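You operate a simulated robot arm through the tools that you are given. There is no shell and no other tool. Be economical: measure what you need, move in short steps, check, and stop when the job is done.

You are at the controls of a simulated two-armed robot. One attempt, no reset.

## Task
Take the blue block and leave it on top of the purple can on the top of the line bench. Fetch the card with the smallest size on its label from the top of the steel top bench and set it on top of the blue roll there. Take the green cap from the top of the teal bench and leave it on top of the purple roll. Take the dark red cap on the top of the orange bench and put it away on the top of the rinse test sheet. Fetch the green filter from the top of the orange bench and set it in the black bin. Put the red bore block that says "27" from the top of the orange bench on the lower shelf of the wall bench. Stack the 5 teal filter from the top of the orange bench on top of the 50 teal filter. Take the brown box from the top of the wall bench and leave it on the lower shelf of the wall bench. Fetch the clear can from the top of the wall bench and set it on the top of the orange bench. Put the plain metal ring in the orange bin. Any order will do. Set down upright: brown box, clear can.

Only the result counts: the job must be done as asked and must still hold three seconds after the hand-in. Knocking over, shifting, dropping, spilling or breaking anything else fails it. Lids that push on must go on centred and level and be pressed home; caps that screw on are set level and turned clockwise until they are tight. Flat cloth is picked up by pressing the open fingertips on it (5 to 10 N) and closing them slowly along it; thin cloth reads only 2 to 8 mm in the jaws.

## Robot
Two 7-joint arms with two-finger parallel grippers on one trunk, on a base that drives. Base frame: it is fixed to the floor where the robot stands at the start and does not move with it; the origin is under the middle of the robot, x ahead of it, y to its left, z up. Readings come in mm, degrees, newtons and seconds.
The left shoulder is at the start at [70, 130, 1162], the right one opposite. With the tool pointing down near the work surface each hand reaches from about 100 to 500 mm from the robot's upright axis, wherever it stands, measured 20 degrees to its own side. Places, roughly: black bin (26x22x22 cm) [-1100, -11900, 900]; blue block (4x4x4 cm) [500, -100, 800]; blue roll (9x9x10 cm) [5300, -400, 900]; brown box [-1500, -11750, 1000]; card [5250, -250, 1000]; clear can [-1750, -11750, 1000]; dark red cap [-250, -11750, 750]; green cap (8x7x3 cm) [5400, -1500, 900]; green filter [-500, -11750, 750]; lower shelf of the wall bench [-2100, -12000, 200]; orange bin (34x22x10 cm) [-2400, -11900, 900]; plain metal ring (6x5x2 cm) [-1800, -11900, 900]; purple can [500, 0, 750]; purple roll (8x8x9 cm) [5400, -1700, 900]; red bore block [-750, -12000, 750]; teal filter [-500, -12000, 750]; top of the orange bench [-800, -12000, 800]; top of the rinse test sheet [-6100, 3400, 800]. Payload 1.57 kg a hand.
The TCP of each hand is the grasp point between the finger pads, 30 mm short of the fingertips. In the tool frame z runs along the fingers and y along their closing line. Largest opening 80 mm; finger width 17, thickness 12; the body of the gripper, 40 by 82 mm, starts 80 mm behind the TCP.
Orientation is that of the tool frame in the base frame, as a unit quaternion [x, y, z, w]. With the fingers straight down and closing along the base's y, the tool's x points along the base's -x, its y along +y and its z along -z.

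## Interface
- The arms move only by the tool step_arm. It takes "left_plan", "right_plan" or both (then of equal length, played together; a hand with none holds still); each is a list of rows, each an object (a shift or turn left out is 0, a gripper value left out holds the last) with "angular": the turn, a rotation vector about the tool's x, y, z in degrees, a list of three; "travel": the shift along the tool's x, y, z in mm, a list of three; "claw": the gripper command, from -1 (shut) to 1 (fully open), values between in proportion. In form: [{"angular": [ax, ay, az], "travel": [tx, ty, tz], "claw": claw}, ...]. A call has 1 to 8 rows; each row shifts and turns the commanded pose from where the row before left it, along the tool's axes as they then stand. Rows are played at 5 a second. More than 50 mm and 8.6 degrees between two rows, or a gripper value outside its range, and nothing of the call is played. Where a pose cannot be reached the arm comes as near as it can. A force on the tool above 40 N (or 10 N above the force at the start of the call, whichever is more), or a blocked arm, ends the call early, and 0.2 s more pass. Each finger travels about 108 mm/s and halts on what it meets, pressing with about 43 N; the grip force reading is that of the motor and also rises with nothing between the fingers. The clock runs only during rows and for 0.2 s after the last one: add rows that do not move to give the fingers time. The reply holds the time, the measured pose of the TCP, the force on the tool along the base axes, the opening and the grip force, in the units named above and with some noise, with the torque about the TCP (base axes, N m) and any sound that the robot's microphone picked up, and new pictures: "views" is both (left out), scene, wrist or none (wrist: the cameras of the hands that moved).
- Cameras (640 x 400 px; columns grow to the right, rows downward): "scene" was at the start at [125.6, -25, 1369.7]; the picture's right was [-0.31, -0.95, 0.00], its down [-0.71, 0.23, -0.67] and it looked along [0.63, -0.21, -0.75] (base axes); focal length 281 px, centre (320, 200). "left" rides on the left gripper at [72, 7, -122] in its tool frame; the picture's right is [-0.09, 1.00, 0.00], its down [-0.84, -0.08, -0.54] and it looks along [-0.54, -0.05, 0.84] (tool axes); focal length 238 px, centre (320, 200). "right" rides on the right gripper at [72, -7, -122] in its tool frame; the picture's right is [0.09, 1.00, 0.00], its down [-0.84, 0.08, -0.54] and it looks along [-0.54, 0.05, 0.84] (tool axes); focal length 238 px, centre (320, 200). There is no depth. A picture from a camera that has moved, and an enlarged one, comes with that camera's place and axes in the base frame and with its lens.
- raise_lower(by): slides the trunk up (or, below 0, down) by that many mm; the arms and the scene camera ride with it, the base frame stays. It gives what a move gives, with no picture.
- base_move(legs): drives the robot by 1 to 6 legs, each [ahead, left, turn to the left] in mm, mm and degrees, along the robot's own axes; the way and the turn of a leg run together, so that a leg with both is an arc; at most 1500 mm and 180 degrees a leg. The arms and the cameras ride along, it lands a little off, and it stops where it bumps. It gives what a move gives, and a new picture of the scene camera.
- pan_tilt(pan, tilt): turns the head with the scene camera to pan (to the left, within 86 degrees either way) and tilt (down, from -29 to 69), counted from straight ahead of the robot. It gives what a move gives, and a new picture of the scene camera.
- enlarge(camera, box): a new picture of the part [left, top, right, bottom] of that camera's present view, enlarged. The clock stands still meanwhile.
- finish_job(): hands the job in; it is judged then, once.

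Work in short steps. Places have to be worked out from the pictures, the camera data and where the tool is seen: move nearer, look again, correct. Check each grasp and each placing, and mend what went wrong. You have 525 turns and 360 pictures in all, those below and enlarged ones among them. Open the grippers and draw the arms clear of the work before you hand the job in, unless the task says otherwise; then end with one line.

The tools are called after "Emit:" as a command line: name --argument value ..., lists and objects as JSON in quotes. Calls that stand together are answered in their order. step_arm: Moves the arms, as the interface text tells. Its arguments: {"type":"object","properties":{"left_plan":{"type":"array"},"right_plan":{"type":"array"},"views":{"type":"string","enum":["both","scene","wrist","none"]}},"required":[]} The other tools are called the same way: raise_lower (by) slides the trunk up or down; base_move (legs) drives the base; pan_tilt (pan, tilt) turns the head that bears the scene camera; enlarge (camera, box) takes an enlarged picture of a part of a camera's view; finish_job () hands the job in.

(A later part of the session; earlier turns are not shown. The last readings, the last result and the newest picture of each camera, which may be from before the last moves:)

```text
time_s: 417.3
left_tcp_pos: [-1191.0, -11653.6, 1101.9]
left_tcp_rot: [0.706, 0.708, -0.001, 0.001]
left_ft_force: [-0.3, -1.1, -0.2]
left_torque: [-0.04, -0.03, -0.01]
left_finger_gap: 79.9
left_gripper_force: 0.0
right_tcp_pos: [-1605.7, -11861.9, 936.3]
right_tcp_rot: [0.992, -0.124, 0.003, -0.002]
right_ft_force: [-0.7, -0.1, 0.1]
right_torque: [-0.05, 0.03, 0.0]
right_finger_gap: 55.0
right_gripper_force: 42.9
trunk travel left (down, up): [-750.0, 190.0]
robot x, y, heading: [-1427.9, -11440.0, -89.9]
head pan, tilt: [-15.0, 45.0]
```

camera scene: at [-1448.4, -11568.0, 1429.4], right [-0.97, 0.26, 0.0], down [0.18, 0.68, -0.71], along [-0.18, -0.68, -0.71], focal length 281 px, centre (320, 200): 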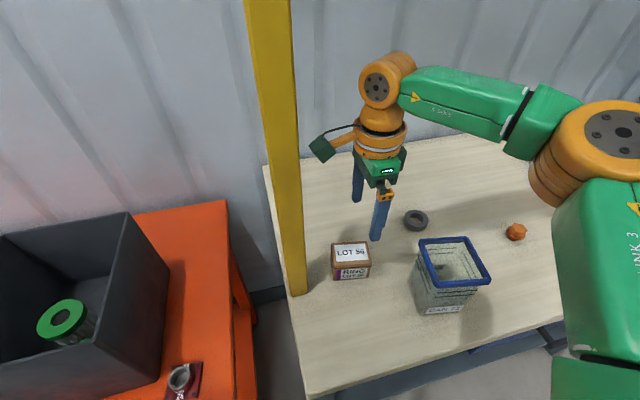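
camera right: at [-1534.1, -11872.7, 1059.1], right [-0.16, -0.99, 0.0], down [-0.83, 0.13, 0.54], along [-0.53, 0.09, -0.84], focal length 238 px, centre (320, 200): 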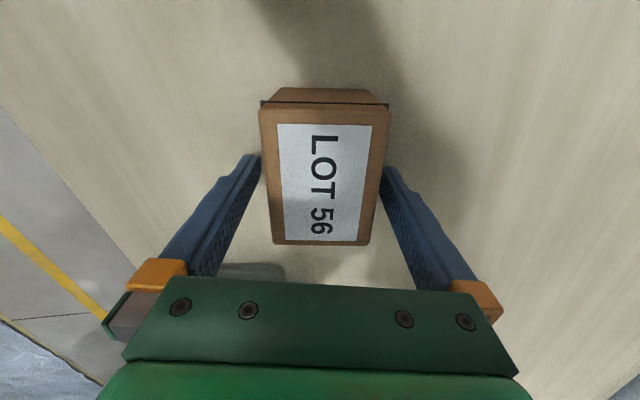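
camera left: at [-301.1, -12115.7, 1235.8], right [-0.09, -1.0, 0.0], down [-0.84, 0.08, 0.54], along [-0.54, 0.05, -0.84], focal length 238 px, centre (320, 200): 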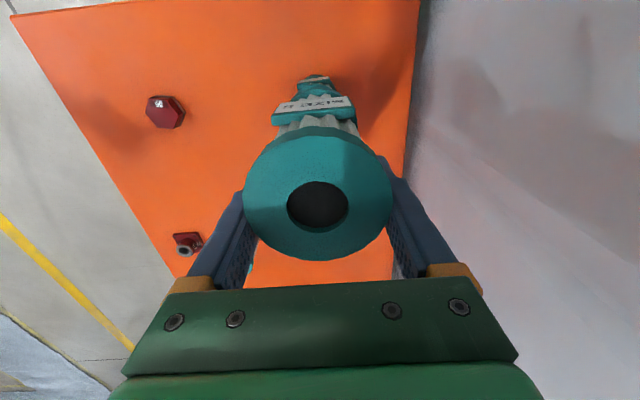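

Box gripped (55 mm). I'll lift, back off, and shift over to a shelf spot near x≈-1750.

Emit:
raise_lower --by 120

Emit:
base_move --legs '[[-520, 0, 0], [0, -150, 0]]'

Emit:
raise_lower --by -400

Emit:
raise_lower --by -360

Emit:
pan_tilt --pan -5 --tilt 25

```text
time_s: 418.8
left_tcp_pos: [-1190.5, -11654.3, 1222.2]
left_tcp_rot: [0.706, 0.708, 0.0, 0.0]
left_ft_force: [-1.0, 0.2, -0.2]
left_torque: [0.0, -0.01, 0.02]
left_finger_gap: 79.8
left_gripper_force: 0.2
right_tcp_pos: [-1604.7, -11860.4, 1056.4]
right_tcp_rot: [0.992, -0.124, 0.003, -0.001]
right_ft_force: [-0.4, -0.3, -1.5]
right_torque: [0.0, 0.04, 0.01]
right_finger_gap: 55.2
right_gripper_force: 42.5
trunk travel left (down, up): [-870.0, 70.0]
robot x, y, heading: [-1428.3, -11442.7, -90.0]
head pan, tilt: [-15.0, 45.0]
```

```text
time_s: 422.9
left_tcp_pos: [-1341.0, -11127.0, 1221.7]
left_tcp_rot: [0.71, 0.704, -0.002, 0.0]
left_ft_force: [0.5, 0.6, -0.1]
left_torque: [0.01, 0.01, 0.03]
left_finger_gap: 80.1
left_gripper_force: 0.1
right_tcp_pos: [-1755.9, -11330.4, 1057.1]
right_tcp_rot: [0.992, -0.127, 0.001, 0.0]
right_ft_force: [0.6, 0.0, -0.3]
right_torque: [-0.02, 0.05, 0.0]
right_finger_gap: 54.7
right_gripper_force: 43.4
trunk travel left (down, up): [-870.0, 70.0]
robot x, y, heading: [-1579.6, -10909.7, -90.0]
head pan, tilt: [-15.0, 45.0]
camera scene: at [-1595.9, -11039.9, 1444.3], right [-0.96, 0.26, 0.0], down [0.18, 0.68, -0.71], along [-0.19, -0.68, -0.71], focal length 281 px, centre (320, 200)
```

scene: 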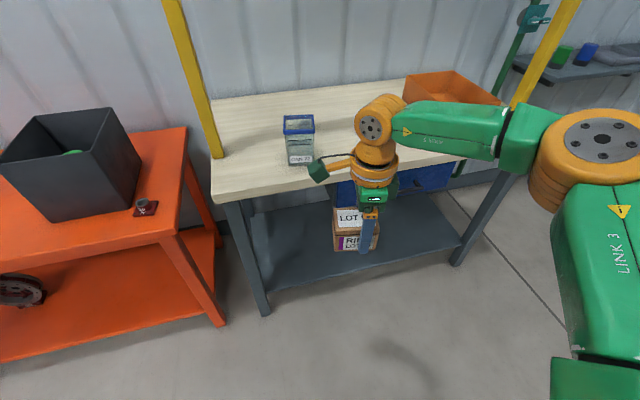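

```text
time_s: 426.7
left_tcp_pos: [-1344.5, -11127.4, 822.9]
left_tcp_rot: [0.709, 0.705, -0.001, 0.0]
left_ft_force: [0.0, -0.6, -0.8]
left_torque: [0.0, -0.02, -0.01]
left_finger_gap: 80.1
left_gripper_force: 0.0
right_tcp_pos: [-1759.6, -11330.3, 657.8]
right_tcp_rot: [0.992, -0.129, 0.003, -0.001]
right_ft_force: [1.5, 0.8, -0.9]
right_torque: [-0.01, 0.04, 0.02]
right_finger_gap: 54.6
right_gripper_force: 42.8
trunk travel left (down, up): [-470.0, 470.0]
robot x, y, heading: [-1582.5, -10913.8, -90.4]
head pan, tilt: [-15.0, 45.0]
```

```text
time_s: 430.2
left_tcp_pos: [-1342.5, -11127.1, 461.7]
left_tcp_rot: [0.709, 0.705, -0.001, 0.001]
left_ft_force: [-0.2, -0.5, 0.2]
left_torque: [0.0, 0.02, 0.01]
left_finger_gap: 79.9
left_gripper_force: 0.1
right_tcp_pos: [-1758.6, -11330.2, 298.2]
right_tcp_rot: [0.992, -0.128, 0.002, -0.001]
right_ft_force: [-0.6, 0.2, -1.4]
right_torque: [-0.03, 0.01, -0.01]
right_finger_gap: 54.6
right_gripper_force: 43.1
trunk travel left (down, up): [-110.0, 830.0]
robot x, y, heading: [-1577.0, -10908.7, -90.5]
head pan, tilt: [-15.0, 45.0]
```

```text
time_s: 431.0
left_tcp_pos: [-1344.6, -11126.7, 462.8]
left_tcp_rot: [0.71, 0.704, 0.0, 0.001]
left_ft_force: [-0.3, -0.6, -0.7]
left_torque: [0.03, -0.01, 0.0]
left_finger_gap: 80.0
left_gripper_force: 0.1
right_tcp_pos: [-1759.8, -11329.6, 295.9]
right_tcp_rot: [0.992, -0.127, 0.003, -0.001]
right_ft_force: [-0.1, 0.6, -1.4]
right_torque: [0.0, -0.02, -0.02]
right_finger_gap: 54.4
right_gripper_force: 42.6
trunk travel left (down, up): [-110.0, 830.0]
robot x, y, heading: [-1577.9, -10909.5, -90.2]
head pan, tilt: [-5.0, 25.0]
camera scene: at [-1587.3, -11053.2, 714.8], right [-1.0, 0.09, 0.0], down [0.04, 0.42, -0.91], along [-0.08, -0.9, -0.42], focal length 281 px, centre (320, 200)
```

scene: 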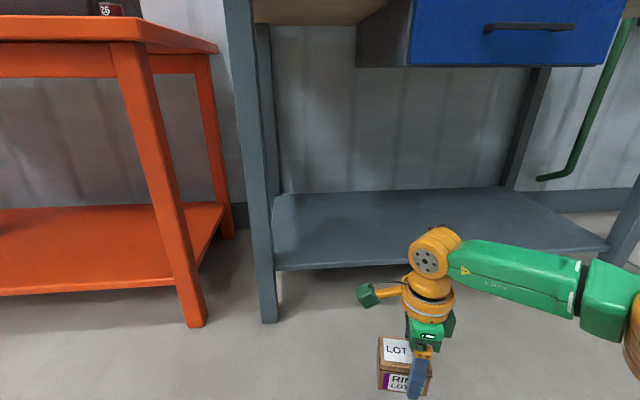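

The way under the bench is clear. I'll drive 455 mm ahead, then lower.

Emit:
base_move --legs '[[455, 0, 0]]'

Emit:
raise_lower --by -50

Emit:
step_arm --right_plan '[{"travel": [0, 0, 4]}, {}]' --views "wrist"

```text
time_s: 433.7
left_tcp_pos: [-1343.1, -11574.6, 461.4]
left_tcp_rot: [0.707, 0.707, 0.0, 0.0]
left_ft_force: [0.7, 0.1, 0.2]
left_torque: [-0.02, -0.03, 0.0]
left_finger_gap: 80.1
left_gripper_force: 0.0
right_tcp_pos: [-1758.2, -11780.9, 296.1]
right_tcp_rot: [0.992, -0.125, 0.003, -0.002]
right_ft_force: [0.8, 0.5, -0.9]
right_torque: [0.03, 0.01, -0.03]
right_finger_gap: 54.5
right_gripper_force: 43.1
trunk travel left (down, up): [-110.0, 830.0]
robot x, y, heading: [-1580.6, -11358.1, -89.9]
head pan, tilt: [-5.0, 25.0]
camera scene: at [-1587.2, -11502.6, 714.8], right [-1.0, 0.09, 0.0], down [0.04, 0.42, -0.91], along [-0.08, -0.9, -0.42], focal length 281 px, centre (320, 200)
```

scene: 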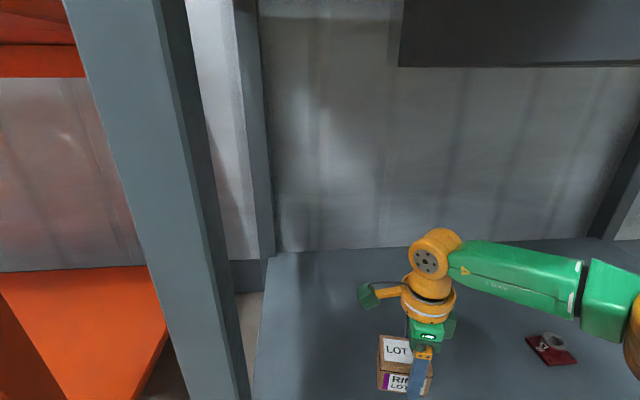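

```text
time_s: 434.7
left_tcp_pos: [-1343.4, -11573.0, 411.6]
left_tcp_rot: [0.707, 0.707, -0.001, 0.0]
left_ft_force: [0.0, 0.4, 0.9]
left_torque: [0.01, 0.0, 0.04]
left_finger_gap: 79.9
left_gripper_force: 0.1
right_tcp_pos: [-1756.6, -11780.4, 246.7]
right_tcp_rot: [0.992, -0.126, 0.003, -0.002]
right_ft_force: [-0.4, -0.2, -0.8]
right_torque: [0.04, 0.04, -0.03]
right_finger_gap: 54.5
right_gripper_force: 42.9
trunk travel left (down, up): [-60.0, 880.0]
robot x, y, heading: [-1579.1, -11360.7, -89.9]
head pan, tilt: [-5.0, 25.0]
```

```text
time_s: 435.3
left_tcp_pos: [-1341.9, -11573.9, 413.0]
left_tcp_rot: [0.707, 0.707, -0.001, 0.001]
left_ft_force: [0.0, 0.4, 0.2]
left_torque: [-0.01, 0.01, 0.0]
left_finger_gap: 79.8
left_gripper_force: 0.0
right_tcp_pos: [-1758.3, -11780.3, 243.0]
right_tcp_rot: [0.992, -0.125, 0.004, 0.0]
right_ft_force: [0.0, -0.2, -1.3]
right_torque: [0.0, 0.04, -0.03]
right_finger_gap: 54.5
right_gripper_force: 43.2
trunk travel left (down, up): [-60.0, 880.0]
robot x, y, heading: [-1582.3, -11360.9, -89.8]
head pan, tilt: [-5.0, 25.0]
camera right: at [-1686.3, -11792.5, 365.5], right [-0.16, -0.99, 0.0], down [-0.83, 0.13, 0.54], along [-0.53, 0.09, -0.84], focal length 238 px, centre (320, 200)
```

right: 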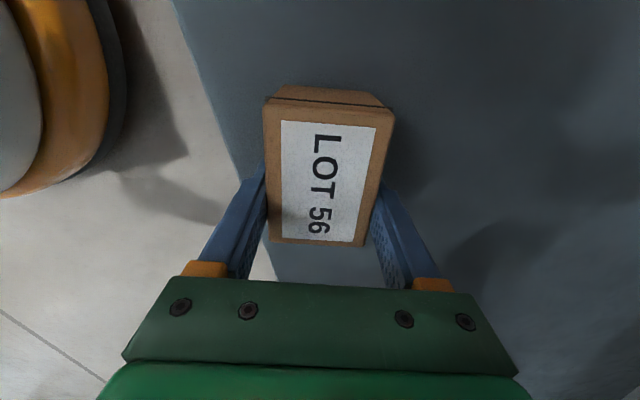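

I'll move 40 mm deeper, then probe down.

Emit:
base_move --legs '[[40, 0, 0]]'

Emit:
step_arm --right_plan '[{"travel": [0, 0, 4]}, {}]' --views "none"

Emit:
step_arm --right_plan '[{"travel": [0, 0, 3]}, {}]' --views "none"

Emit:
step_arm --right_plan '[{"travel": [0, 0, 3]}, {}]' --views "none"

```text
time_s: 436.1
left_tcp_pos: [-1343.4, -11615.6, 413.5]
left_tcp_rot: [0.707, 0.707, 0.0, 0.001]
left_ft_force: [0.3, 0.4, 0.4]
left_torque: [-0.01, 0.0, 0.02]
left_finger_gap: 79.9
left_gripper_force: 0.1
right_tcp_pos: [-1758.4, -11821.0, 242.2]
right_tcp_rot: [0.992, -0.125, 0.003, 0.0]
right_ft_force: [-0.9, -0.3, -1.3]
right_torque: [0.0, 0.03, 0.0]
right_finger_gap: 54.5
right_gripper_force: 43.6
trunk travel left (down, up): [-60.0, 880.0]
robot x, y, heading: [-1583.0, -11400.1, -90.0]
head pan, tilt: [-5.0, 25.0]
camera scene: at [-1587.2, -11543.3, 664.8], right [-1.0, 0.09, 0.0], down [0.04, 0.42, -0.91], along [-0.08, -0.9, -0.42], focal length 281 px, centre (320, 200)
```

scene: 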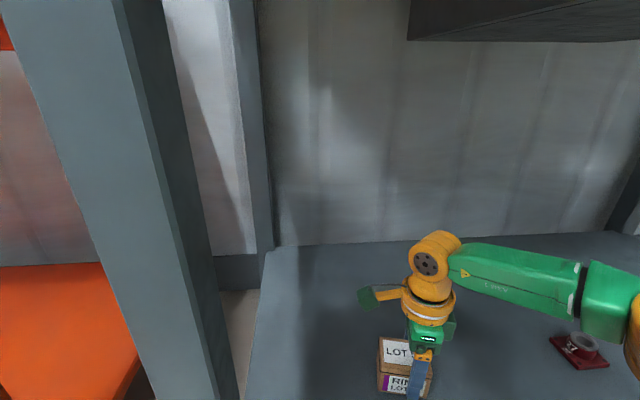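

```text
time_s: 436.7
left_tcp_pos: [-1343.8, -11615.3, 409.9]
left_tcp_rot: [0.707, 0.707, -0.001, 0.0]
left_ft_force: [0.3, -0.3, -0.6]
left_torque: [-0.01, -0.01, -0.02]
left_finger_gap: 79.9
left_gripper_force: 0.0
right_tcp_pos: [-1757.3, -11821.0, 239.1]
right_tcp_rot: [0.992, -0.125, 0.004, -0.001]
right_ft_force: [0.0, -0.2, -1.1]
right_torque: [0.0, 0.02, -0.02]
right_finger_gap: 54.3
right_gripper_force: 43.3
trunk travel left (down, up): [-60.0, 880.0]
robot x, y, heading: [-1579.5, -11399.7, -89.8]
head pan, tilt: [-5.0, 25.0]
```

```text
time_s: 437.3
left_tcp_pos: [-1342.5, -11615.9, 413.1]
left_tcp_rot: [0.707, 0.707, -0.002, 0.001]
left_ft_force: [0.4, -0.2, -0.8]
left_torque: [0.02, 0.01, -0.01]
left_finger_gap: 80.1
left_gripper_force: 0.0
right_tcp_pos: [-1758.3, -11820.7, 237.3]
right_tcp_rot: [0.992, -0.125, 0.004, 0.001]
right_ft_force: [1.7, -0.6, 5.6]
right_torque: [0.16, 0.07, -0.06]
right_finger_gap: 54.6
right_gripper_force: 42.8
trunk travel left (down, up): [-60.0, 880.0]
robot x, y, heading: [-1578.3, -11400.5, -89.9]
head pan, tilt: [-5.0, 25.0]
```

```text
time_s: 437.9
left_tcp_pos: [-1341.2, -11614.0, 413.0]
left_tcp_rot: [0.707, 0.707, -0.003, 0.002]
left_ft_force: [0.1, 0.2, 0.1]
left_torque: [-0.02, -0.01, 0.01]
left_finger_gap: 79.9
left_gripper_force: 0.1
right_tcp_pos: [-1758.8, -11820.5, 236.6]
right_tcp_rot: [0.992, -0.125, 0.004, 0.005]
right_ft_force: [-3.5, -11.0, 30.4]
right_torque: [0.54, 0.13, 0.03]
right_finger_gap: 54.4
right_gripper_force: 43.3
trunk travel left (down, up): [-60.0, 880.0]
robot x, y, heading: [-1580.4, -11404.4, -90.0]
head pan, tilt: [-5.0, 25.0]
```

The box has touched down. I'll ease up, open, and rise 90 mm.

Emit:
step_arm --right_plan '[{"travel": [0, 0, -2]}, {"claw": 0.55}, {"claw": 0.75}, {"claw": 1}, {"travel": [0, 0, -20]}, {"travel": [0, 0, -35]}, {"travel": [0, 0, -35]}]' --views "both"

```text
time_s: 439.5
left_tcp_pos: [-1343.5, -11614.5, 412.4]
left_tcp_rot: [0.707, 0.707, 0.0, 0.001]
left_ft_force: [0.7, 0.2, -1.0]
left_torque: [0.02, -0.03, -0.02]
left_finger_gap: 80.0
left_gripper_force: 0.1
right_tcp_pos: [-1759.2, -11821.9, 327.4]
right_tcp_rot: [0.992, -0.125, 0.004, 0.0]
right_ft_force: [-0.2, 0.9, -0.3]
right_torque: [0.03, -0.06, 0.01]
right_finger_gap: 79.9
right_gripper_force: 0.0
trunk travel left (down, up): [-60.0, 880.0]
robot x, y, heading: [-1577.1, -11397.6, -89.9]
head pan, tilt: [-5.0, 25.0]
camera scene: at [-1587.1, -11543.1, 664.9], right [-1.0, 0.09, 0.0], down [0.04, 0.42, -0.91], along [-0.08, -0.9, -0.42], focal length 281 px, centre (320, 200)
camera right: at [-1688.1, -11833.0, 449.6], right [-0.16, -0.99, 0.0], down [-0.83, 0.13, 0.54], along [-0.53, 0.09, -0.84], focal length 238 px, centre (320, 200)
```

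scene: 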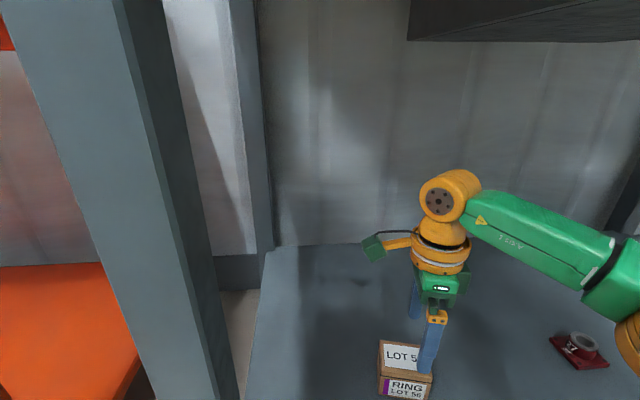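
right: 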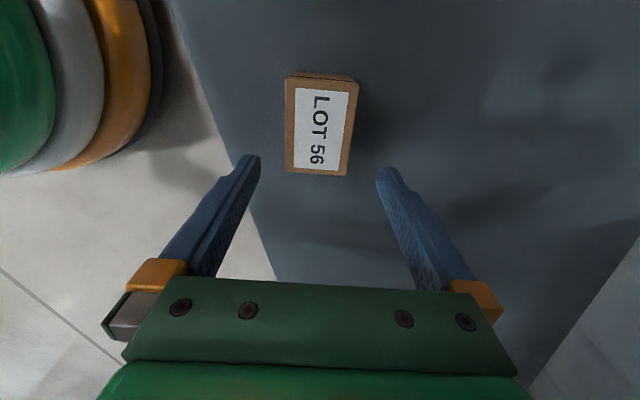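

The box stands upright. I'll rise a little more and back out.

Emit:
step_arm --right_plan '[{"travel": [0, 0, -25]}, {}]' --views "none"

Emit:
base_move --legs '[[-480, 0, 0]]'

Emit:
raise_lower --by 400

Emit:
raise_lower --by 400

Emit:
pan_tilt --pan -15 --tilt 40

```text
time_s: 440.1
left_tcp_pos: [-1343.2, -11616.0, 412.2]
left_tcp_rot: [0.707, 0.707, -0.001, 0.001]
left_ft_force: [0.1, 0.1, -1.1]
left_torque: [-0.01, -0.02, -0.01]
left_finger_gap: 79.8
left_gripper_force: 0.1
right_tcp_pos: [-1761.6, -11816.6, 346.5]
right_tcp_rot: [0.992, -0.126, 0.005, -0.001]
right_ft_force: [-0.2, 0.4, 0.1]
right_torque: [0.0, -0.01, -0.02]
right_finger_gap: 80.1
right_gripper_force: 0.1
right hand out of reach, approached as far as the arm can: row 1
trunk travel left (down, up): [-60.0, 880.0]
robot x, y, heading: [-1583.2, -11400.5, -90.0]
head pan, tilt: [-5.0, 25.0]
```

```text
time_s: 443.0
left_tcp_pos: [-1343.0, -11135.0, 412.5]
left_tcp_rot: [0.706, 0.708, -0.001, 0.001]
left_ft_force: [-0.4, -0.1, 0.5]
left_torque: [0.01, 0.01, 0.0]
left_finger_gap: 79.9
left_gripper_force: 0.2
right_tcp_pos: [-1761.3, -11336.2, 345.5]
right_tcp_rot: [0.992, -0.124, 0.004, 0.0]
right_ft_force: [0.0, -0.4, 0.2]
right_torque: [-0.02, -0.01, -0.04]
right_finger_gap: 80.0
right_gripper_force: 0.0
trunk travel left (down, up): [-60.0, 880.0]
robot x, y, heading: [-1582.4, -10923.9, -89.7]
head pan, tilt: [-5.0, 25.0]
camera scene: at [-1588.0, -11064.0, 664.9], right [-1.0, 0.08, 0.0], down [0.03, 0.42, -0.91], along [-0.07, -0.9, -0.42], focal length 281 px, centre (320, 200)
```

scene: 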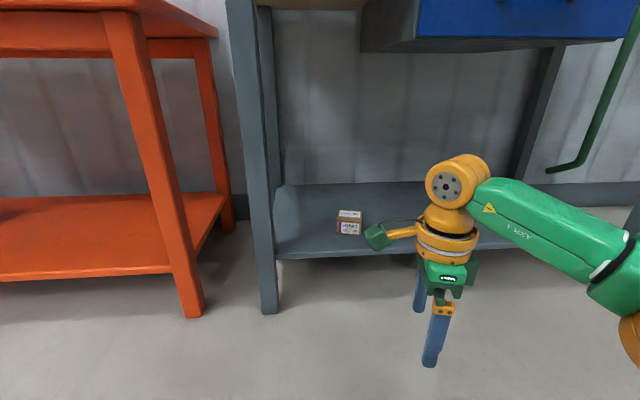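

```text
time_s: 446.8
left_tcp_pos: [-1343.4, -11135.6, 811.4]
left_tcp_rot: [0.706, 0.709, -0.001, 0.0]
left_ft_force: [-0.3, 0.7, -0.4]
left_torque: [0.01, 0.03, 0.01]
left_finger_gap: 80.3
left_gripper_force: 0.1
right_tcp_pos: [-1761.5, -11337.4, 746.3]
right_tcp_rot: [0.992, -0.124, 0.003, -0.001]
right_ft_force: [0.3, -0.7, 0.2]
right_torque: [-0.03, -0.02, 0.0]
right_finger_gap: 79.9
right_gripper_force: 0.1
trunk travel left (down, up): [-460.0, 480.0]
robot x, y, heading: [-1587.4, -10921.3, -89.9]
head pan, tilt: [-5.0, 25.0]
```

```text
time_s: 450.6
left_tcp_pos: [-1343.2, -11135.2, 1212.7]
left_tcp_rot: [0.706, 0.708, 0.0, 0.0]
left_ft_force: [0.4, 0.5, 0.0]
left_torque: [-0.02, 0.0, -0.02]
left_finger_gap: 80.1
left_gripper_force: 0.0
right_tcp_pos: [-1760.7, -11337.0, 1146.0]
right_tcp_rot: [0.992, -0.123, 0.003, -0.001]
right_ft_force: [-0.3, -0.6, -0.5]
right_torque: [-0.01, 0.01, -0.05]
right_finger_gap: 80.1
right_gripper_force: 0.0
trunk travel left (down, up): [-860.0, 80.0]
robot x, y, heading: [-1580.6, -10918.7, -89.9]
head pan, tilt: [-5.0, 25.0]
```

```text
time_s: 451.4
left_tcp_pos: [-1344.0, -11134.3, 1213.2]
left_tcp_rot: [0.706, 0.708, 0.0, 0.0]
left_ft_force: [0.8, -0.1, 0.3]
left_torque: [-0.02, -0.02, -0.02]
left_finger_gap: 80.1
left_gripper_force: 0.0
right_tcp_pos: [-1761.7, -11337.8, 1145.4]
right_tcp_rot: [0.992, -0.123, 0.003, -0.001]
right_ft_force: [0.6, -0.1, 0.3]
right_torque: [0.0, 0.05, -0.02]
right_finger_gap: 80.0
right_gripper_force: 0.0
trunk travel left (down, up): [-860.0, 80.0]
robot x, y, heading: [-1583.1, -10919.3, -89.7]
head pan, tilt: [-15.0, 40.0]
camera scene: at [-1602.0, -11054.5, 1441.6], right [-0.97, 0.25, 0.0], down [0.16, 0.62, -0.77], along [-0.19, -0.74, -0.64], focal length 281 px, centre (320, 200)
```

scene: 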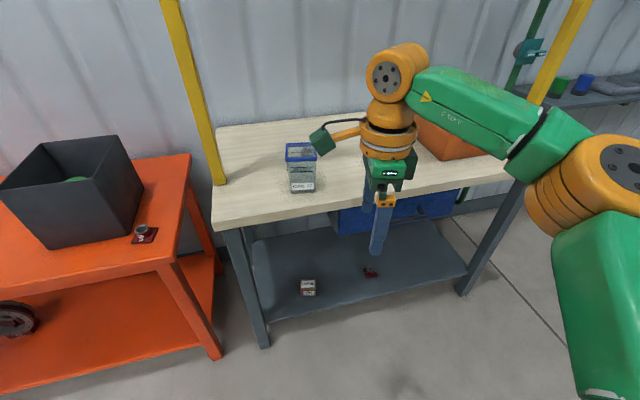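

The box and block are both on the shelf. Next is the clear can, so I'll look closer at its shape.

Emit:
enlarge --camera "scene" --box '[250, 120, 350, 210]'

Emit:
base_move --legs '[[330, 0, 0]]'

Emit:
pan_tilt --pan -25 --tilt 45

```text
4.44 times, centred on (300, 165) of scene
camera zoom: at [-1602.0, -11054.5, 1441.6], right [-0.97, 0.25, 0.0], down [0.16, 0.62, -0.77], along [-0.19, -0.74, -0.64], focal length 1248 px, centre (409, 356)
```

zoom: 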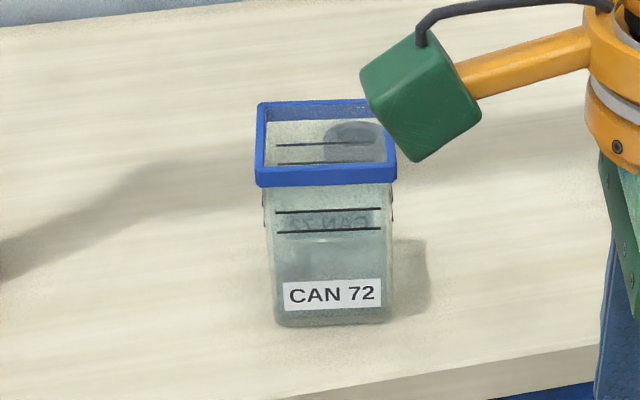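

```text
time_s: 453.7
left_tcp_pos: [-1343.0, -11478.8, 1212.7]
left_tcp_rot: [0.706, 0.708, -0.002, 0.002]
left_ft_force: [0.6, -1.1, -0.8]
left_torque: [-0.04, -0.02, -0.01]
left_finger_gap: 80.1
left_gripper_force: 0.1
right_tcp_pos: [-1761.2, -11679.3, 1147.2]
right_tcp_rot: [0.992, -0.124, 0.004, 0.0]
right_ft_force: [-0.9, 0.2, 0.0]
right_torque: [-0.05, 0.0, -0.01]
right_finger_gap: 80.0
right_gripper_force: 0.1
trunk travel left (down, up): [-860.0, 80.0]
robot x, y, heading: [-1579.8, -11269.3, -89.7]
head pan, tilt: [-15.0, 40.0]
camera scene: at [-1601.3, -11395.9, 1441.9], right [-0.97, 0.26, 0.0], down [0.17, 0.62, -0.77], along [-0.2, -0.74, -0.64], focal length 281 px, centre (320, 200)
```

scene: 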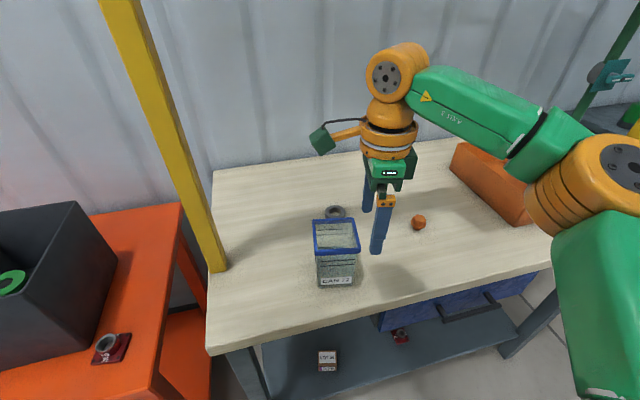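

```text
time_s: 454.4
left_tcp_pos: [-1342.7, -11481.0, 1212.3]
left_tcp_rot: [0.707, 0.707, -0.001, 0.002]
left_ft_force: [0.6, -0.1, 0.2]
left_torque: [0.04, 0.0, -0.02]
left_finger_gap: 80.0
left_gripper_force: 0.0
right_tcp_pos: [-1760.9, -11681.9, 1146.0]
right_tcp_rot: [0.992, -0.123, 0.003, -0.001]
right_ft_force: [0.5, -0.4, -0.4]
right_torque: [-0.01, -0.01, 0.01]
right_finger_gap: 80.0
right_gripper_force: 0.0
trunk travel left (down, up): [-860.0, 80.0]
robot x, y, heading: [-1581.1, -11264.6, -90.0]
head pan, tilt: [-25.0, 45.0]
camera scene: at [-1613.7, -11390.2, 1434.3], right [-0.91, 0.42, 0.0], down [0.3, 0.64, -0.71], along [-0.3, -0.64, -0.71], focal length 281 px, centre (320, 200)
```

scene: 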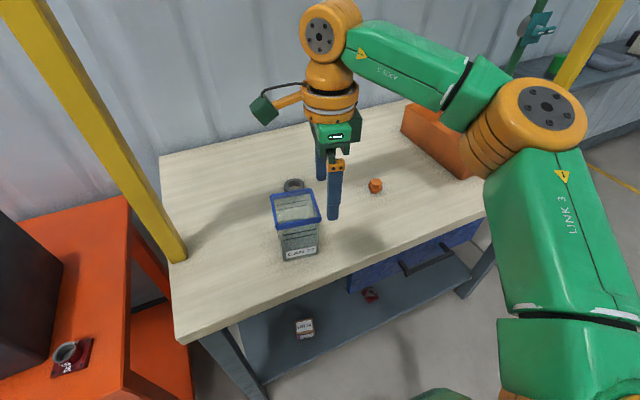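

The can is about 82–90 mm wide (too wide for the jaws) with an open top and a rim. I'll pinch one wall with a finger inside. First, a wrist view from above.

Emit:
step_arm --right_plan '[{"travel": [45, 0, 0]}, {"travel": [30, 0, 0]}, {}]' --views "wrist"

```text
time_s: 455.2
left_tcp_pos: [-1343.2, -11481.4, 1211.1]
left_tcp_rot: [0.706, 0.708, -0.001, 0.001]
left_ft_force: [0.7, 0.8, -0.4]
left_torque: [-0.02, 0.0, -0.03]
left_finger_gap: 79.8
left_gripper_force: 0.0
right_tcp_pos: [-1725.3, -11659.7, 1132.7]
right_tcp_rot: [0.992, -0.124, 0.004, -0.001]
right_ft_force: [-1.2, -0.4, 0.1]
right_torque: [0.02, 0.02, -0.01]
right_finger_gap: 80.1
right_gripper_force: 0.1
right hand out of reach, approached as far as the arm can: row 1, 2
trunk travel left (down, up): [-860.0, 80.0]
robot x, y, heading: [-1579.5, -11266.7, -89.7]
head pan, tilt: [-25.0, 45.0]
camera right: at [-1654.6, -11671.4, 1255.7], right [-0.16, -0.99, 0.0], down [-0.83, 0.13, 0.54], along [-0.53, 0.08, -0.84], focal length 238 px, centre (320, 200)
```

right: 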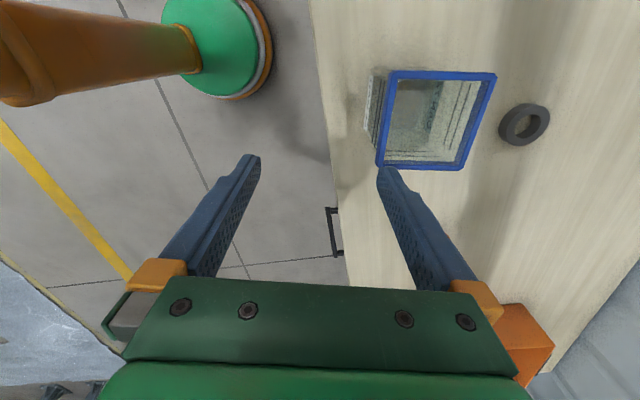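

The rim is about 93 mm square, centred at (-1736,-11772), and already parallel with my tool. I'll drive 65 mm ahead and align over the near wall's midpoint (-1727,-11726).

Emit:
base_move --legs '[[66, 0, 0]]'

Emit:
raise_lower --by -75

Emit:
step_arm --right_plan '[{}]' --views "wrist"

```text
time_s: 456.2
left_tcp_pos: [-1343.3, -11537.5, 1213.9]
left_tcp_rot: [0.707, 0.708, -0.004, 0.005]
left_ft_force: [-0.2, 0.2, -0.5]
left_torque: [-0.07, -0.04, -0.02]
left_finger_gap: 79.9
left_gripper_force: 0.0
right_tcp_pos: [-1725.1, -11717.9, 1136.0]
right_tcp_rot: [0.992, -0.125, 0.005, 0.005]
right_ft_force: [-0.3, 0.5, 0.1]
right_torque: [-0.06, -0.01, -0.01]
right_finger_gap: 80.0
right_gripper_force: 0.1
trunk travel left (down, up): [-860.0, 80.0]
robot x, y, heading: [-1578.2, -11333.1, -89.9]
head pan, tilt: [-25.0, 45.0]
camera scene: at [-1613.4, -11446.4, 1435.2], right [-0.91, 0.42, 0.0], down [0.3, 0.64, -0.71], along [-0.3, -0.65, -0.7], focal length 281 px, centre (320, 200)
```

scene: 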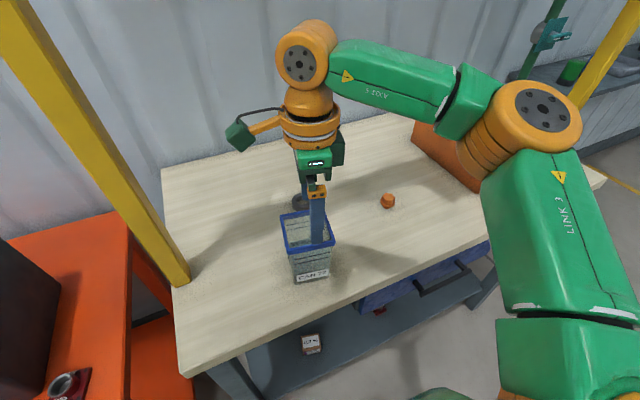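

```text
time_s: 457.3
left_tcp_pos: [-1342.7, -11545.7, 1137.9]
left_tcp_rot: [0.707, 0.707, -0.001, 0.001]
left_ft_force: [-0.3, -0.4, -0.6]
left_torque: [0.01, 0.01, -0.01]
left_finger_gap: 80.3
left_gripper_force: 0.0
right_tcp_pos: [-1724.8, -11725.1, 1059.1]
right_tcp_rot: [0.992, -0.125, 0.003, 0.0]
right_ft_force: [0.4, 1.0, 0.1]
right_torque: [-0.03, -0.01, -0.03]
right_finger_gap: 80.1
right_gripper_force: 0.1
trunk travel left (down, up): [-785.0, 155.0]
robot x, y, heading: [-1582.4, -11332.5, -89.8]
head pan, tilt: [-25.0, 45.0]
```

```text
time_s: 457.7
left_tcp_pos: [-1342.0, -11545.9, 1137.7]
left_tcp_rot: [0.706, 0.708, -0.001, 0.0]
left_ft_force: [-0.4, -0.3, -0.5]
left_torque: [-0.01, -0.02, -0.04]
left_finger_gap: 79.7
left_gripper_force: 0.1
right_tcp_pos: [-1724.7, -11725.5, 1058.8]
right_tcp_rot: [0.992, -0.125, 0.004, -0.001]
right_ft_force: [-0.8, -0.4, 0.1]
right_torque: [0.01, -0.03, -0.05]
right_finger_gap: 79.8
right_gripper_force: 0.1
trunk travel left (down, up): [-785.0, 155.0]
robot x, y, heading: [-1582.4, -11332.6, -89.9]
head pan, tilt: [-25.0, 45.0]
camera right: at [-1653.9, -11737.8, 1180.8], right [-0.16, -0.99, 0.0], down [-0.83, 0.13, 0.54], along [-0.53, 0.08, -0.84], focal length 238 px, centre (320, 200)
```

right: 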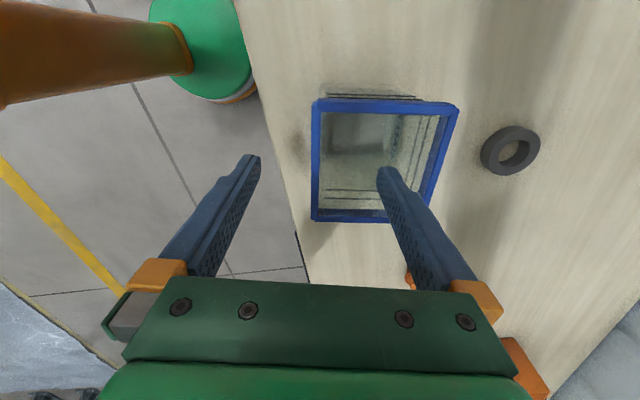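

The near wall lies exactly mid-jaw, with the far finger inside the can. I'll descend 50 mm.

Emit:
step_arm --right_plan '[{"travel": [0, 0, 15]}, {"travel": [0, 0, 15]}, {"travel": [0, 0, 15]}, {"travel": [0, 0, 5]}, {}]' --views "wrist"

```text
time_s: 458.9
left_tcp_pos: [-1341.7, -11545.4, 1137.5]
left_tcp_rot: [0.706, 0.708, -0.001, 0.001]
left_ft_force: [0.1, -0.1, 0.5]
left_torque: [0.0, 0.01, -0.03]
left_finger_gap: 79.9
left_gripper_force: 0.0
right_tcp_pos: [-1726.9, -11725.3, 1006.8]
right_tcp_rot: [0.992, -0.124, 0.004, 0.0]
right_ft_force: [-1.0, -0.3, 1.4]
right_torque: [0.0, -0.01, -0.03]
right_finger_gap: 79.8
right_gripper_force: 0.0
trunk travel left (down, up): [-785.0, 155.0]
robot x, y, heading: [-1584.1, -11334.4, -90.1]
head pan, tilt: [-25.0, 45.0]
camera right: at [-1655.4, -11737.4, 1129.6], right [-0.16, -0.99, 0.0], down [-0.83, 0.13, 0.54], along [-0.53, 0.08, -0.84], focal length 238 px, centre (320, 200)
```

right: 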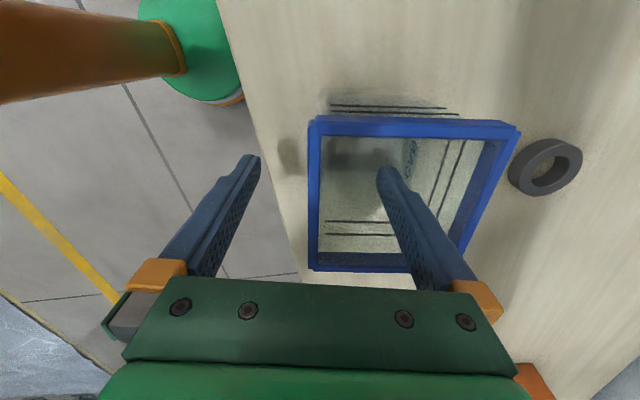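

Triangulation puts the rim top at z≈1026. I'll raise 8 mm so the lip sits at the pads, then close.

Emit:
step_arm --right_plan '[{"travel": [0, 0, -8]}, {"claw": 0.3}, {"claw": -0.3}, {"claw": -0.7}, {"claw": -1}, {}, {}]' --views "both"

```text
time_s: 460.5
left_tcp_pos: [-1341.8, -11546.4, 1138.8]
left_tcp_rot: [0.706, 0.708, -0.001, 0.001]
left_ft_force: [-0.9, 0.0, -0.4]
left_torque: [0.03, -0.01, 0.03]
left_finger_gap: 80.2
left_gripper_force: 0.1
right_tcp_pos: [-1726.8, -11725.0, 1016.1]
right_tcp_rot: [0.992, -0.125, 0.004, 0.0]
right_ft_force: [0.2, 0.2, 1.4]
right_torque: [-0.03, 0.05, -0.05]
right_finger_gap: 3.8
right_gripper_force: 24.6
trunk travel left (down, up): [-785.0, 155.0]
robot x, y, heading: [-1578.9, -11334.5, -89.5]
head pan, tilt: [-25.0, 45.0]
camera scene: at [-1613.6, -11456.5, 1359.3], right [-0.91, 0.42, 0.0], down [0.3, 0.64, -0.71], along [-0.3, -0.64, -0.71], focal length 281 px, centre (320, 200)
camera right: at [-1655.9, -11736.2, 1138.5], right [-0.16, -0.99, 0.0], down [-0.83, 0.13, 0.54], along [-0.53, 0.08, -0.84], focal length 238 px, centre (320, 200)
```

scene: 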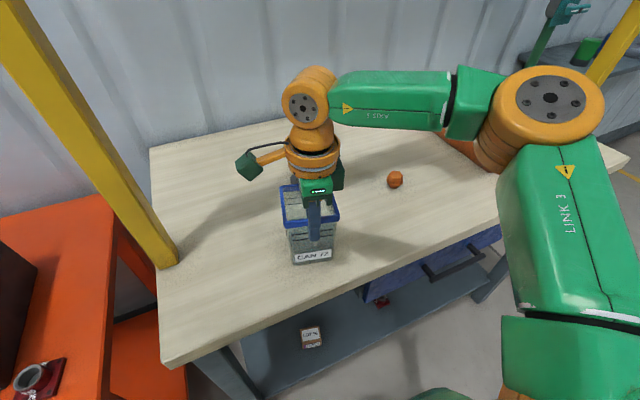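
right: 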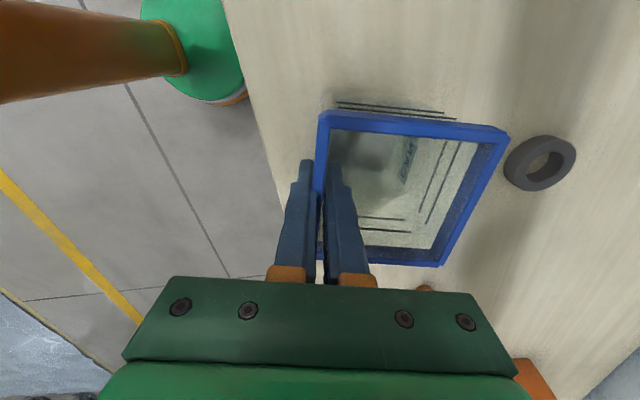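

The wall is pinched (3.8 mm). I'll test-lift 15 mm and check it stays level.

Emit:
raise_lower --by 15

Emit:
step_arm --right_plan '[{}]' --views "both"

```text
time_s: 461.1
left_tcp_pos: [-1342.4, -11545.8, 1152.1]
left_tcp_rot: [0.706, 0.708, -0.002, 0.001]
left_ft_force: [-0.7, 0.1, -0.2]
left_torque: [-0.03, -0.02, -0.02]
left_finger_gap: 80.2
left_gripper_force: 0.0
right_tcp_pos: [-1725.7, -11725.5, 1030.4]
right_tcp_rot: [0.992, -0.125, 0.003, -0.001]
right_ft_force: [-0.3, -0.4, -0.4]
right_torque: [0.04, 0.02, -0.01]
right_finger_gap: 3.4
right_gripper_force: 25.0
trunk travel left (down, up): [-800.0, 140.0]
robot x, y, heading: [-1583.3, -11333.2, -89.7]
head pan, tilt: [-25.0, 45.0]
```

```text
time_s: 461.5
left_tcp_pos: [-1342.3, -11545.4, 1153.4]
left_tcp_rot: [0.707, 0.708, 0.001, 0.001]
left_ft_force: [0.8, -0.4, -0.2]
left_torque: [-0.01, 0.02, -0.01]
left_finger_gap: 79.8
left_gripper_force: 0.1
right_tcp_pos: [-1726.6, -11725.4, 1031.1]
right_tcp_rot: [0.992, -0.125, 0.003, -0.001]
right_ft_force: [-0.1, 0.4, -1.8]
right_torque: [0.06, -0.03, -0.01]
right_finger_gap: 3.6
right_gripper_force: 24.5
trunk travel left (down, up): [-800.0, 140.0]
robot x, y, heading: [-1583.6, -11332.0, -90.0]
head pan, tilt: [-25.0, 45.0]
camera scene: at [-1613.5, -11456.9, 1374.2], right [-0.91, 0.42, 0.0], down [0.3, 0.64, -0.71], along [-0.3, -0.64, -0.71], focal length 281 px, centre (320, 200)
camera right: at [-1655.8, -11736.5, 1153.4], right [-0.16, -0.99, 0.0], down [-0.83, 0.13, 0.54], along [-0.53, 0.08, -0.84], focal length 238 px, centre (320, 200)
```

scene: 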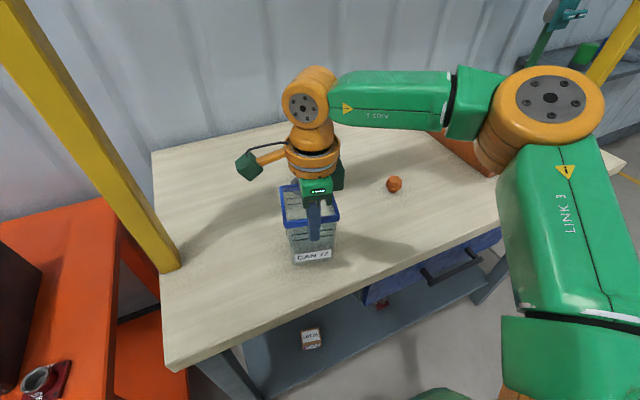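
right: 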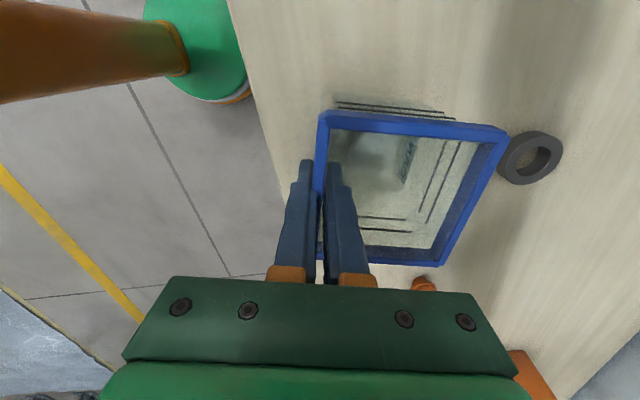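

The can lifts level and is light (~1.5 N). I'll raise it, back out, and carry it to the free spot near (-510,-11775) on the orange bench.

Emit:
raise_lower --by 110

Emit:
base_move --legs '[[-340, 0, 0], [0, 615, 0], [0, 615, 0]]'

Emit:
pan_tilt --pan -10 --tilt 45

```text
time_s: 463.0
left_tcp_pos: [-1342.1, -11547.1, 1263.0]
left_tcp_rot: [0.707, 0.708, 0.0, 0.0]
left_ft_force: [0.7, 0.0, -0.1]
left_torque: [-0.02, -0.01, 0.0]
left_finger_gap: 80.1
left_gripper_force: 0.1
right_tcp_pos: [-1726.9, -11725.3, 1140.7]
right_tcp_rot: [0.992, -0.125, 0.003, 0.0]
right_ft_force: [-0.6, 0.3, -1.3]
right_torque: [0.05, -0.06, -0.01]
right_finger_gap: 4.0
right_gripper_force: 24.6
trunk travel left (down, up): [-910.0, 30.0]
robot x, y, heading: [-1577.8, -11330.9, -89.8]
head pan, tilt: [-25.0, 45.0]
```

```text
time_s: 471.4
left_tcp_pos: [-97.8, -11211.3, 1262.0]
left_tcp_rot: [0.708, 0.707, 0.0, 0.001]
left_ft_force: [-0.6, 0.8, -0.2]
left_torque: [0.03, -0.04, 0.0]
left_finger_gap: 80.1
left_gripper_force: 0.1
right_tcp_pos: [-480.8, -11387.4, 1140.6]
right_tcp_rot: [0.992, -0.126, 0.005, 0.0]
right_ft_force: [0.6, -0.1, -1.4]
right_torque: [0.06, -0.02, -0.02]
right_finger_gap: 3.7
right_gripper_force: 24.2
trunk travel left (down, up): [-910.0, 30.0]
robot x, y, heading: [-331.5, -10992.2, -90.2]
head pan, tilt: [-25.0, 45.0]
camera scene: at [-368.6, -11119.9, 1484.2], right [-0.91, 0.42, 0.0], down [0.3, 0.64, -0.71], along [-0.3, -0.64, -0.71], focal length 281 px, centre (320, 200)
```

scene: 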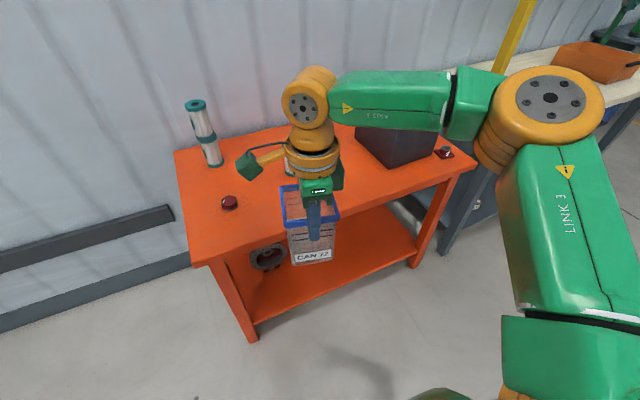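

```text
time_s: 472.2
left_tcp_pos: [-95.8, -11211.7, 1262.8]
left_tcp_rot: [0.707, 0.707, 0.0, 0.0]
left_ft_force: [-0.9, 0.3, -0.5]
left_torque: [0.03, -0.03, 0.01]
left_finger_gap: 79.8
left_gripper_force: 0.0
right_tcp_pos: [-481.3, -11387.6, 1139.9]
right_tcp_rot: [0.992, -0.126, 0.003, -0.001]
right_ft_force: [0.7, 0.0, -1.0]
right_torque: [0.04, -0.01, -0.05]
right_finger_gap: 3.6
right_gripper_force: 24.5
trunk travel left (down, up): [-910.0, 30.0]
robot x, y, heading: [-333.8, -10994.2, -90.0]
head pan, tilt: [-10.0, 45.0]
camera scene: at [-346.3, -11126.3, 1484.2], right [-0.98, 0.18, 0.0], down [0.12, 0.7, -0.71], along [-0.12, -0.7, -0.71], focal length 281 px, centre (320, 200)
```

scene: 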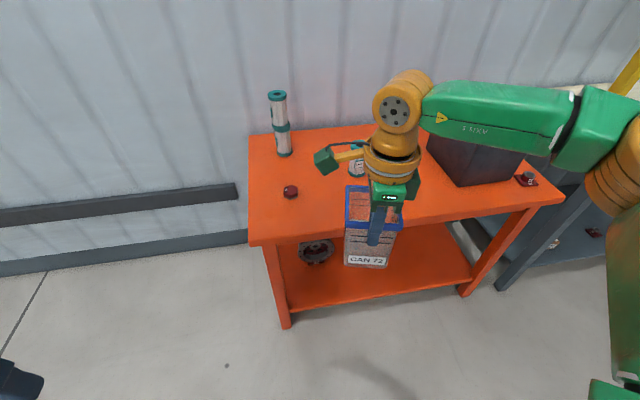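

I'll drive in, then lower the can.

Emit:
base_move --legs '[[342, -22, 0]]'

Emit:
raise_lower --by -205

Emit:
step_arm --right_plan '[{}]' --views "both"

```text
time_s: 474.4
left_tcp_pos: [-118.5, -11554.5, 1263.1]
left_tcp_rot: [0.708, 0.706, -0.002, 0.001]
left_ft_force: [0.0, 0.1, 0.5]
left_torque: [-0.03, 0.04, 0.0]
left_finger_gap: 79.8
left_gripper_force: 0.0
right_tcp_pos: [-503.1, -11732.2, 1141.8]
right_tcp_rot: [0.992, -0.126, 0.004, 0.001]
right_ft_force: [0.5, -0.3, -2.1]
right_torque: [0.01, 0.01, 0.0]
right_finger_gap: 3.8
right_gripper_force: 24.6
trunk travel left (down, up): [-910.0, 30.0]
robot x, y, heading: [-355.0, -11341.1, -90.2]
head pan, tilt: [-10.0, 45.0]
camera scene: at [-368.5, -11469.0, 1484.6], right [-0.98, 0.18, 0.0], down [0.12, 0.69, -0.71], along [-0.12, -0.7, -0.71], focal length 281 px, centre (320, 200)
```

scene: 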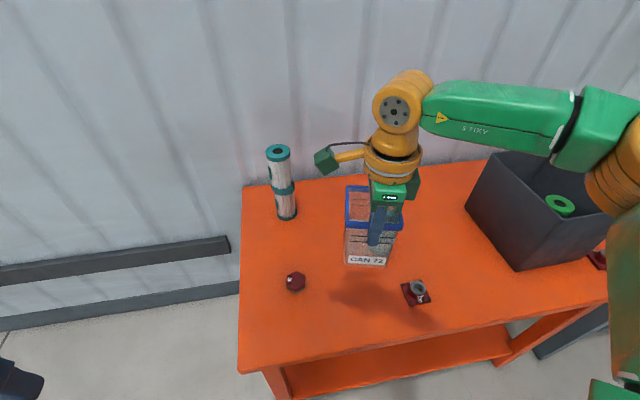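

```text
time_s: 476.6
left_tcp_pos: [-118.4, -11557.3, 1056.6]
left_tcp_rot: [0.708, 0.706, -0.001, 0.001]
left_ft_force: [-0.7, 0.1, -0.5]
left_torque: [0.0, -0.03, -0.01]
left_finger_gap: 80.0
left_gripper_force: 0.0
right_tcp_pos: [-502.8, -11733.8, 936.1]
right_tcp_rot: [0.992, -0.125, 0.004, -0.001]
right_ft_force: [0.6, 0.7, -1.5]
right_torque: [0.04, -0.03, 0.0]
right_finger_gap: 3.6
right_gripper_force: 24.9
trunk travel left (down, up): [-705.0, 235.0]
robot x, y, heading: [-355.9, -11346.3, -90.2]
head pan, tilt: [-10.0, 45.0]
```

```text
time_s: 477.0
left_tcp_pos: [-118.3, -11556.6, 1057.0]
left_tcp_rot: [0.708, 0.706, -0.001, 0.0]
left_ft_force: [-0.6, 0.3, 0.4]
left_torque: [0.01, -0.03, 0.0]
left_finger_gap: 80.0
left_gripper_force: 0.0
right_tcp_pos: [-503.3, -11733.4, 935.9]
right_tcp_rot: [0.992, -0.126, 0.003, 0.0]
right_ft_force: [0.0, -0.7, -1.4]
right_torque: [0.06, -0.03, 0.0]
right_finger_gap: 3.6
right_gripper_force: 24.7
trunk travel left (down, up): [-705.0, 235.0]
robot x, y, heading: [-357.1, -11343.4, -90.1]
head pan, tilt: [-10.0, 45.0]
camera scene: at [-368.6, -11472.6, 1279.3], right [-0.98, 0.18, 0.0], down [0.12, 0.7, -0.71], along [-0.12, -0.7, -0.71], focal length 281 px, centre (320, 200)
camera right: at [-432.6, -11745.5, 1058.3], right [-0.16, -0.99, 0.0], down [-0.83, 0.14, 0.54], along [-0.53, 0.09, -0.84], focal length 238 px, centre (320, 200)
```

scene: 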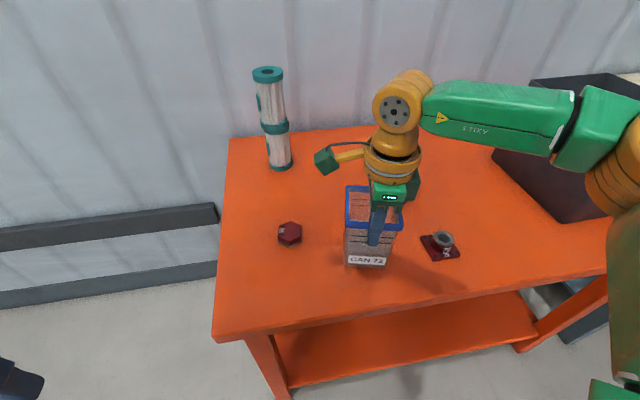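
right: 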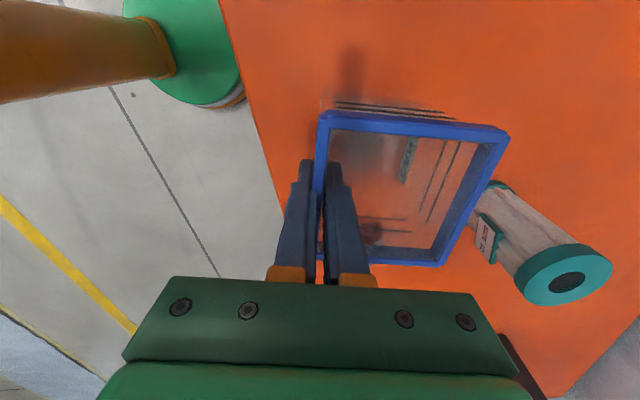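

Clear all around. I'll lower to contact.

Emit:
step_arm --right_plan '[{"travel": [0, 0, 8]}, {"travel": [0, 0, 5]}, {}]' --views "none"

Emit:
step_arm --right_plan '[{"travel": [0, 0, 4]}, {}]' --views "none"

Emit:
step_arm --right_plan '[{"travel": [0, 0, 3]}, {}]' --views "none"

```text
time_s: 477.8
left_tcp_pos: [-119.0, -11556.4, 1057.6]
left_tcp_rot: [0.708, 0.706, -0.001, 0.0]
left_ft_force: [0.2, -0.3, -0.1]
left_torque: [-0.02, 0.01, 0.01]
left_finger_gap: 80.0
left_gripper_force: 0.1
right_tcp_pos: [-502.3, -11732.4, 922.2]
right_tcp_rot: [0.992, -0.127, 0.004, -0.001]
right_ft_force: [0.4, 0.0, -2.2]
right_torque: [0.03, -0.04, 0.01]
right_finger_gap: 3.8
right_gripper_force: 25.3
trunk travel left (down, up): [-705.0, 235.0]
robot x, y, heading: [-354.9, -11341.0, -90.1]
head pan, tilt: [-10.0, 45.0]
```

```text
time_s: 478.4
left_tcp_pos: [-118.1, -11556.6, 1057.0]
left_tcp_rot: [0.709, 0.706, 0.0, 0.0]
left_ft_force: [-0.8, 0.4, -0.2]
left_torque: [0.01, 0.0, -0.01]
left_finger_gap: 79.9
left_gripper_force: 0.1
right_tcp_pos: [-503.6, -11734.4, 917.8]
right_tcp_rot: [0.992, -0.127, 0.003, 0.0]
right_ft_force: [0.2, 0.6, -1.4]
right_torque: [0.05, 0.02, 0.02]
right_finger_gap: 3.9
right_gripper_force: 24.8
trunk travel left (down, up): [-705.0, 235.0]
robot x, y, heading: [-354.1, -11339.3, -90.0]
head pan, tilt: [-10.0, 45.0]
```

```text
time_s: 479.0
left_tcp_pos: [-117.6, -11557.6, 1057.5]
left_tcp_rot: [0.708, 0.706, -0.001, 0.0]
left_ft_force: [-0.1, -0.3, -0.7]
left_torque: [-0.01, 0.0, -0.02]
left_finger_gap: 80.1
left_gripper_force: 0.0
right_tcp_pos: [-503.5, -11732.8, 916.5]
right_tcp_rot: [0.992, -0.127, 0.003, 0.001]
right_ft_force: [-0.1, -0.3, 2.0]
right_torque: [-0.08, 0.04, 0.01]
right_finger_gap: 3.4
right_gripper_force: 24.2
trunk travel left (down, up): [-705.0, 235.0]
robot x, y, heading: [-353.9, -11343.8, -90.1]
head pan, tilt: [-10.0, 45.0]
```

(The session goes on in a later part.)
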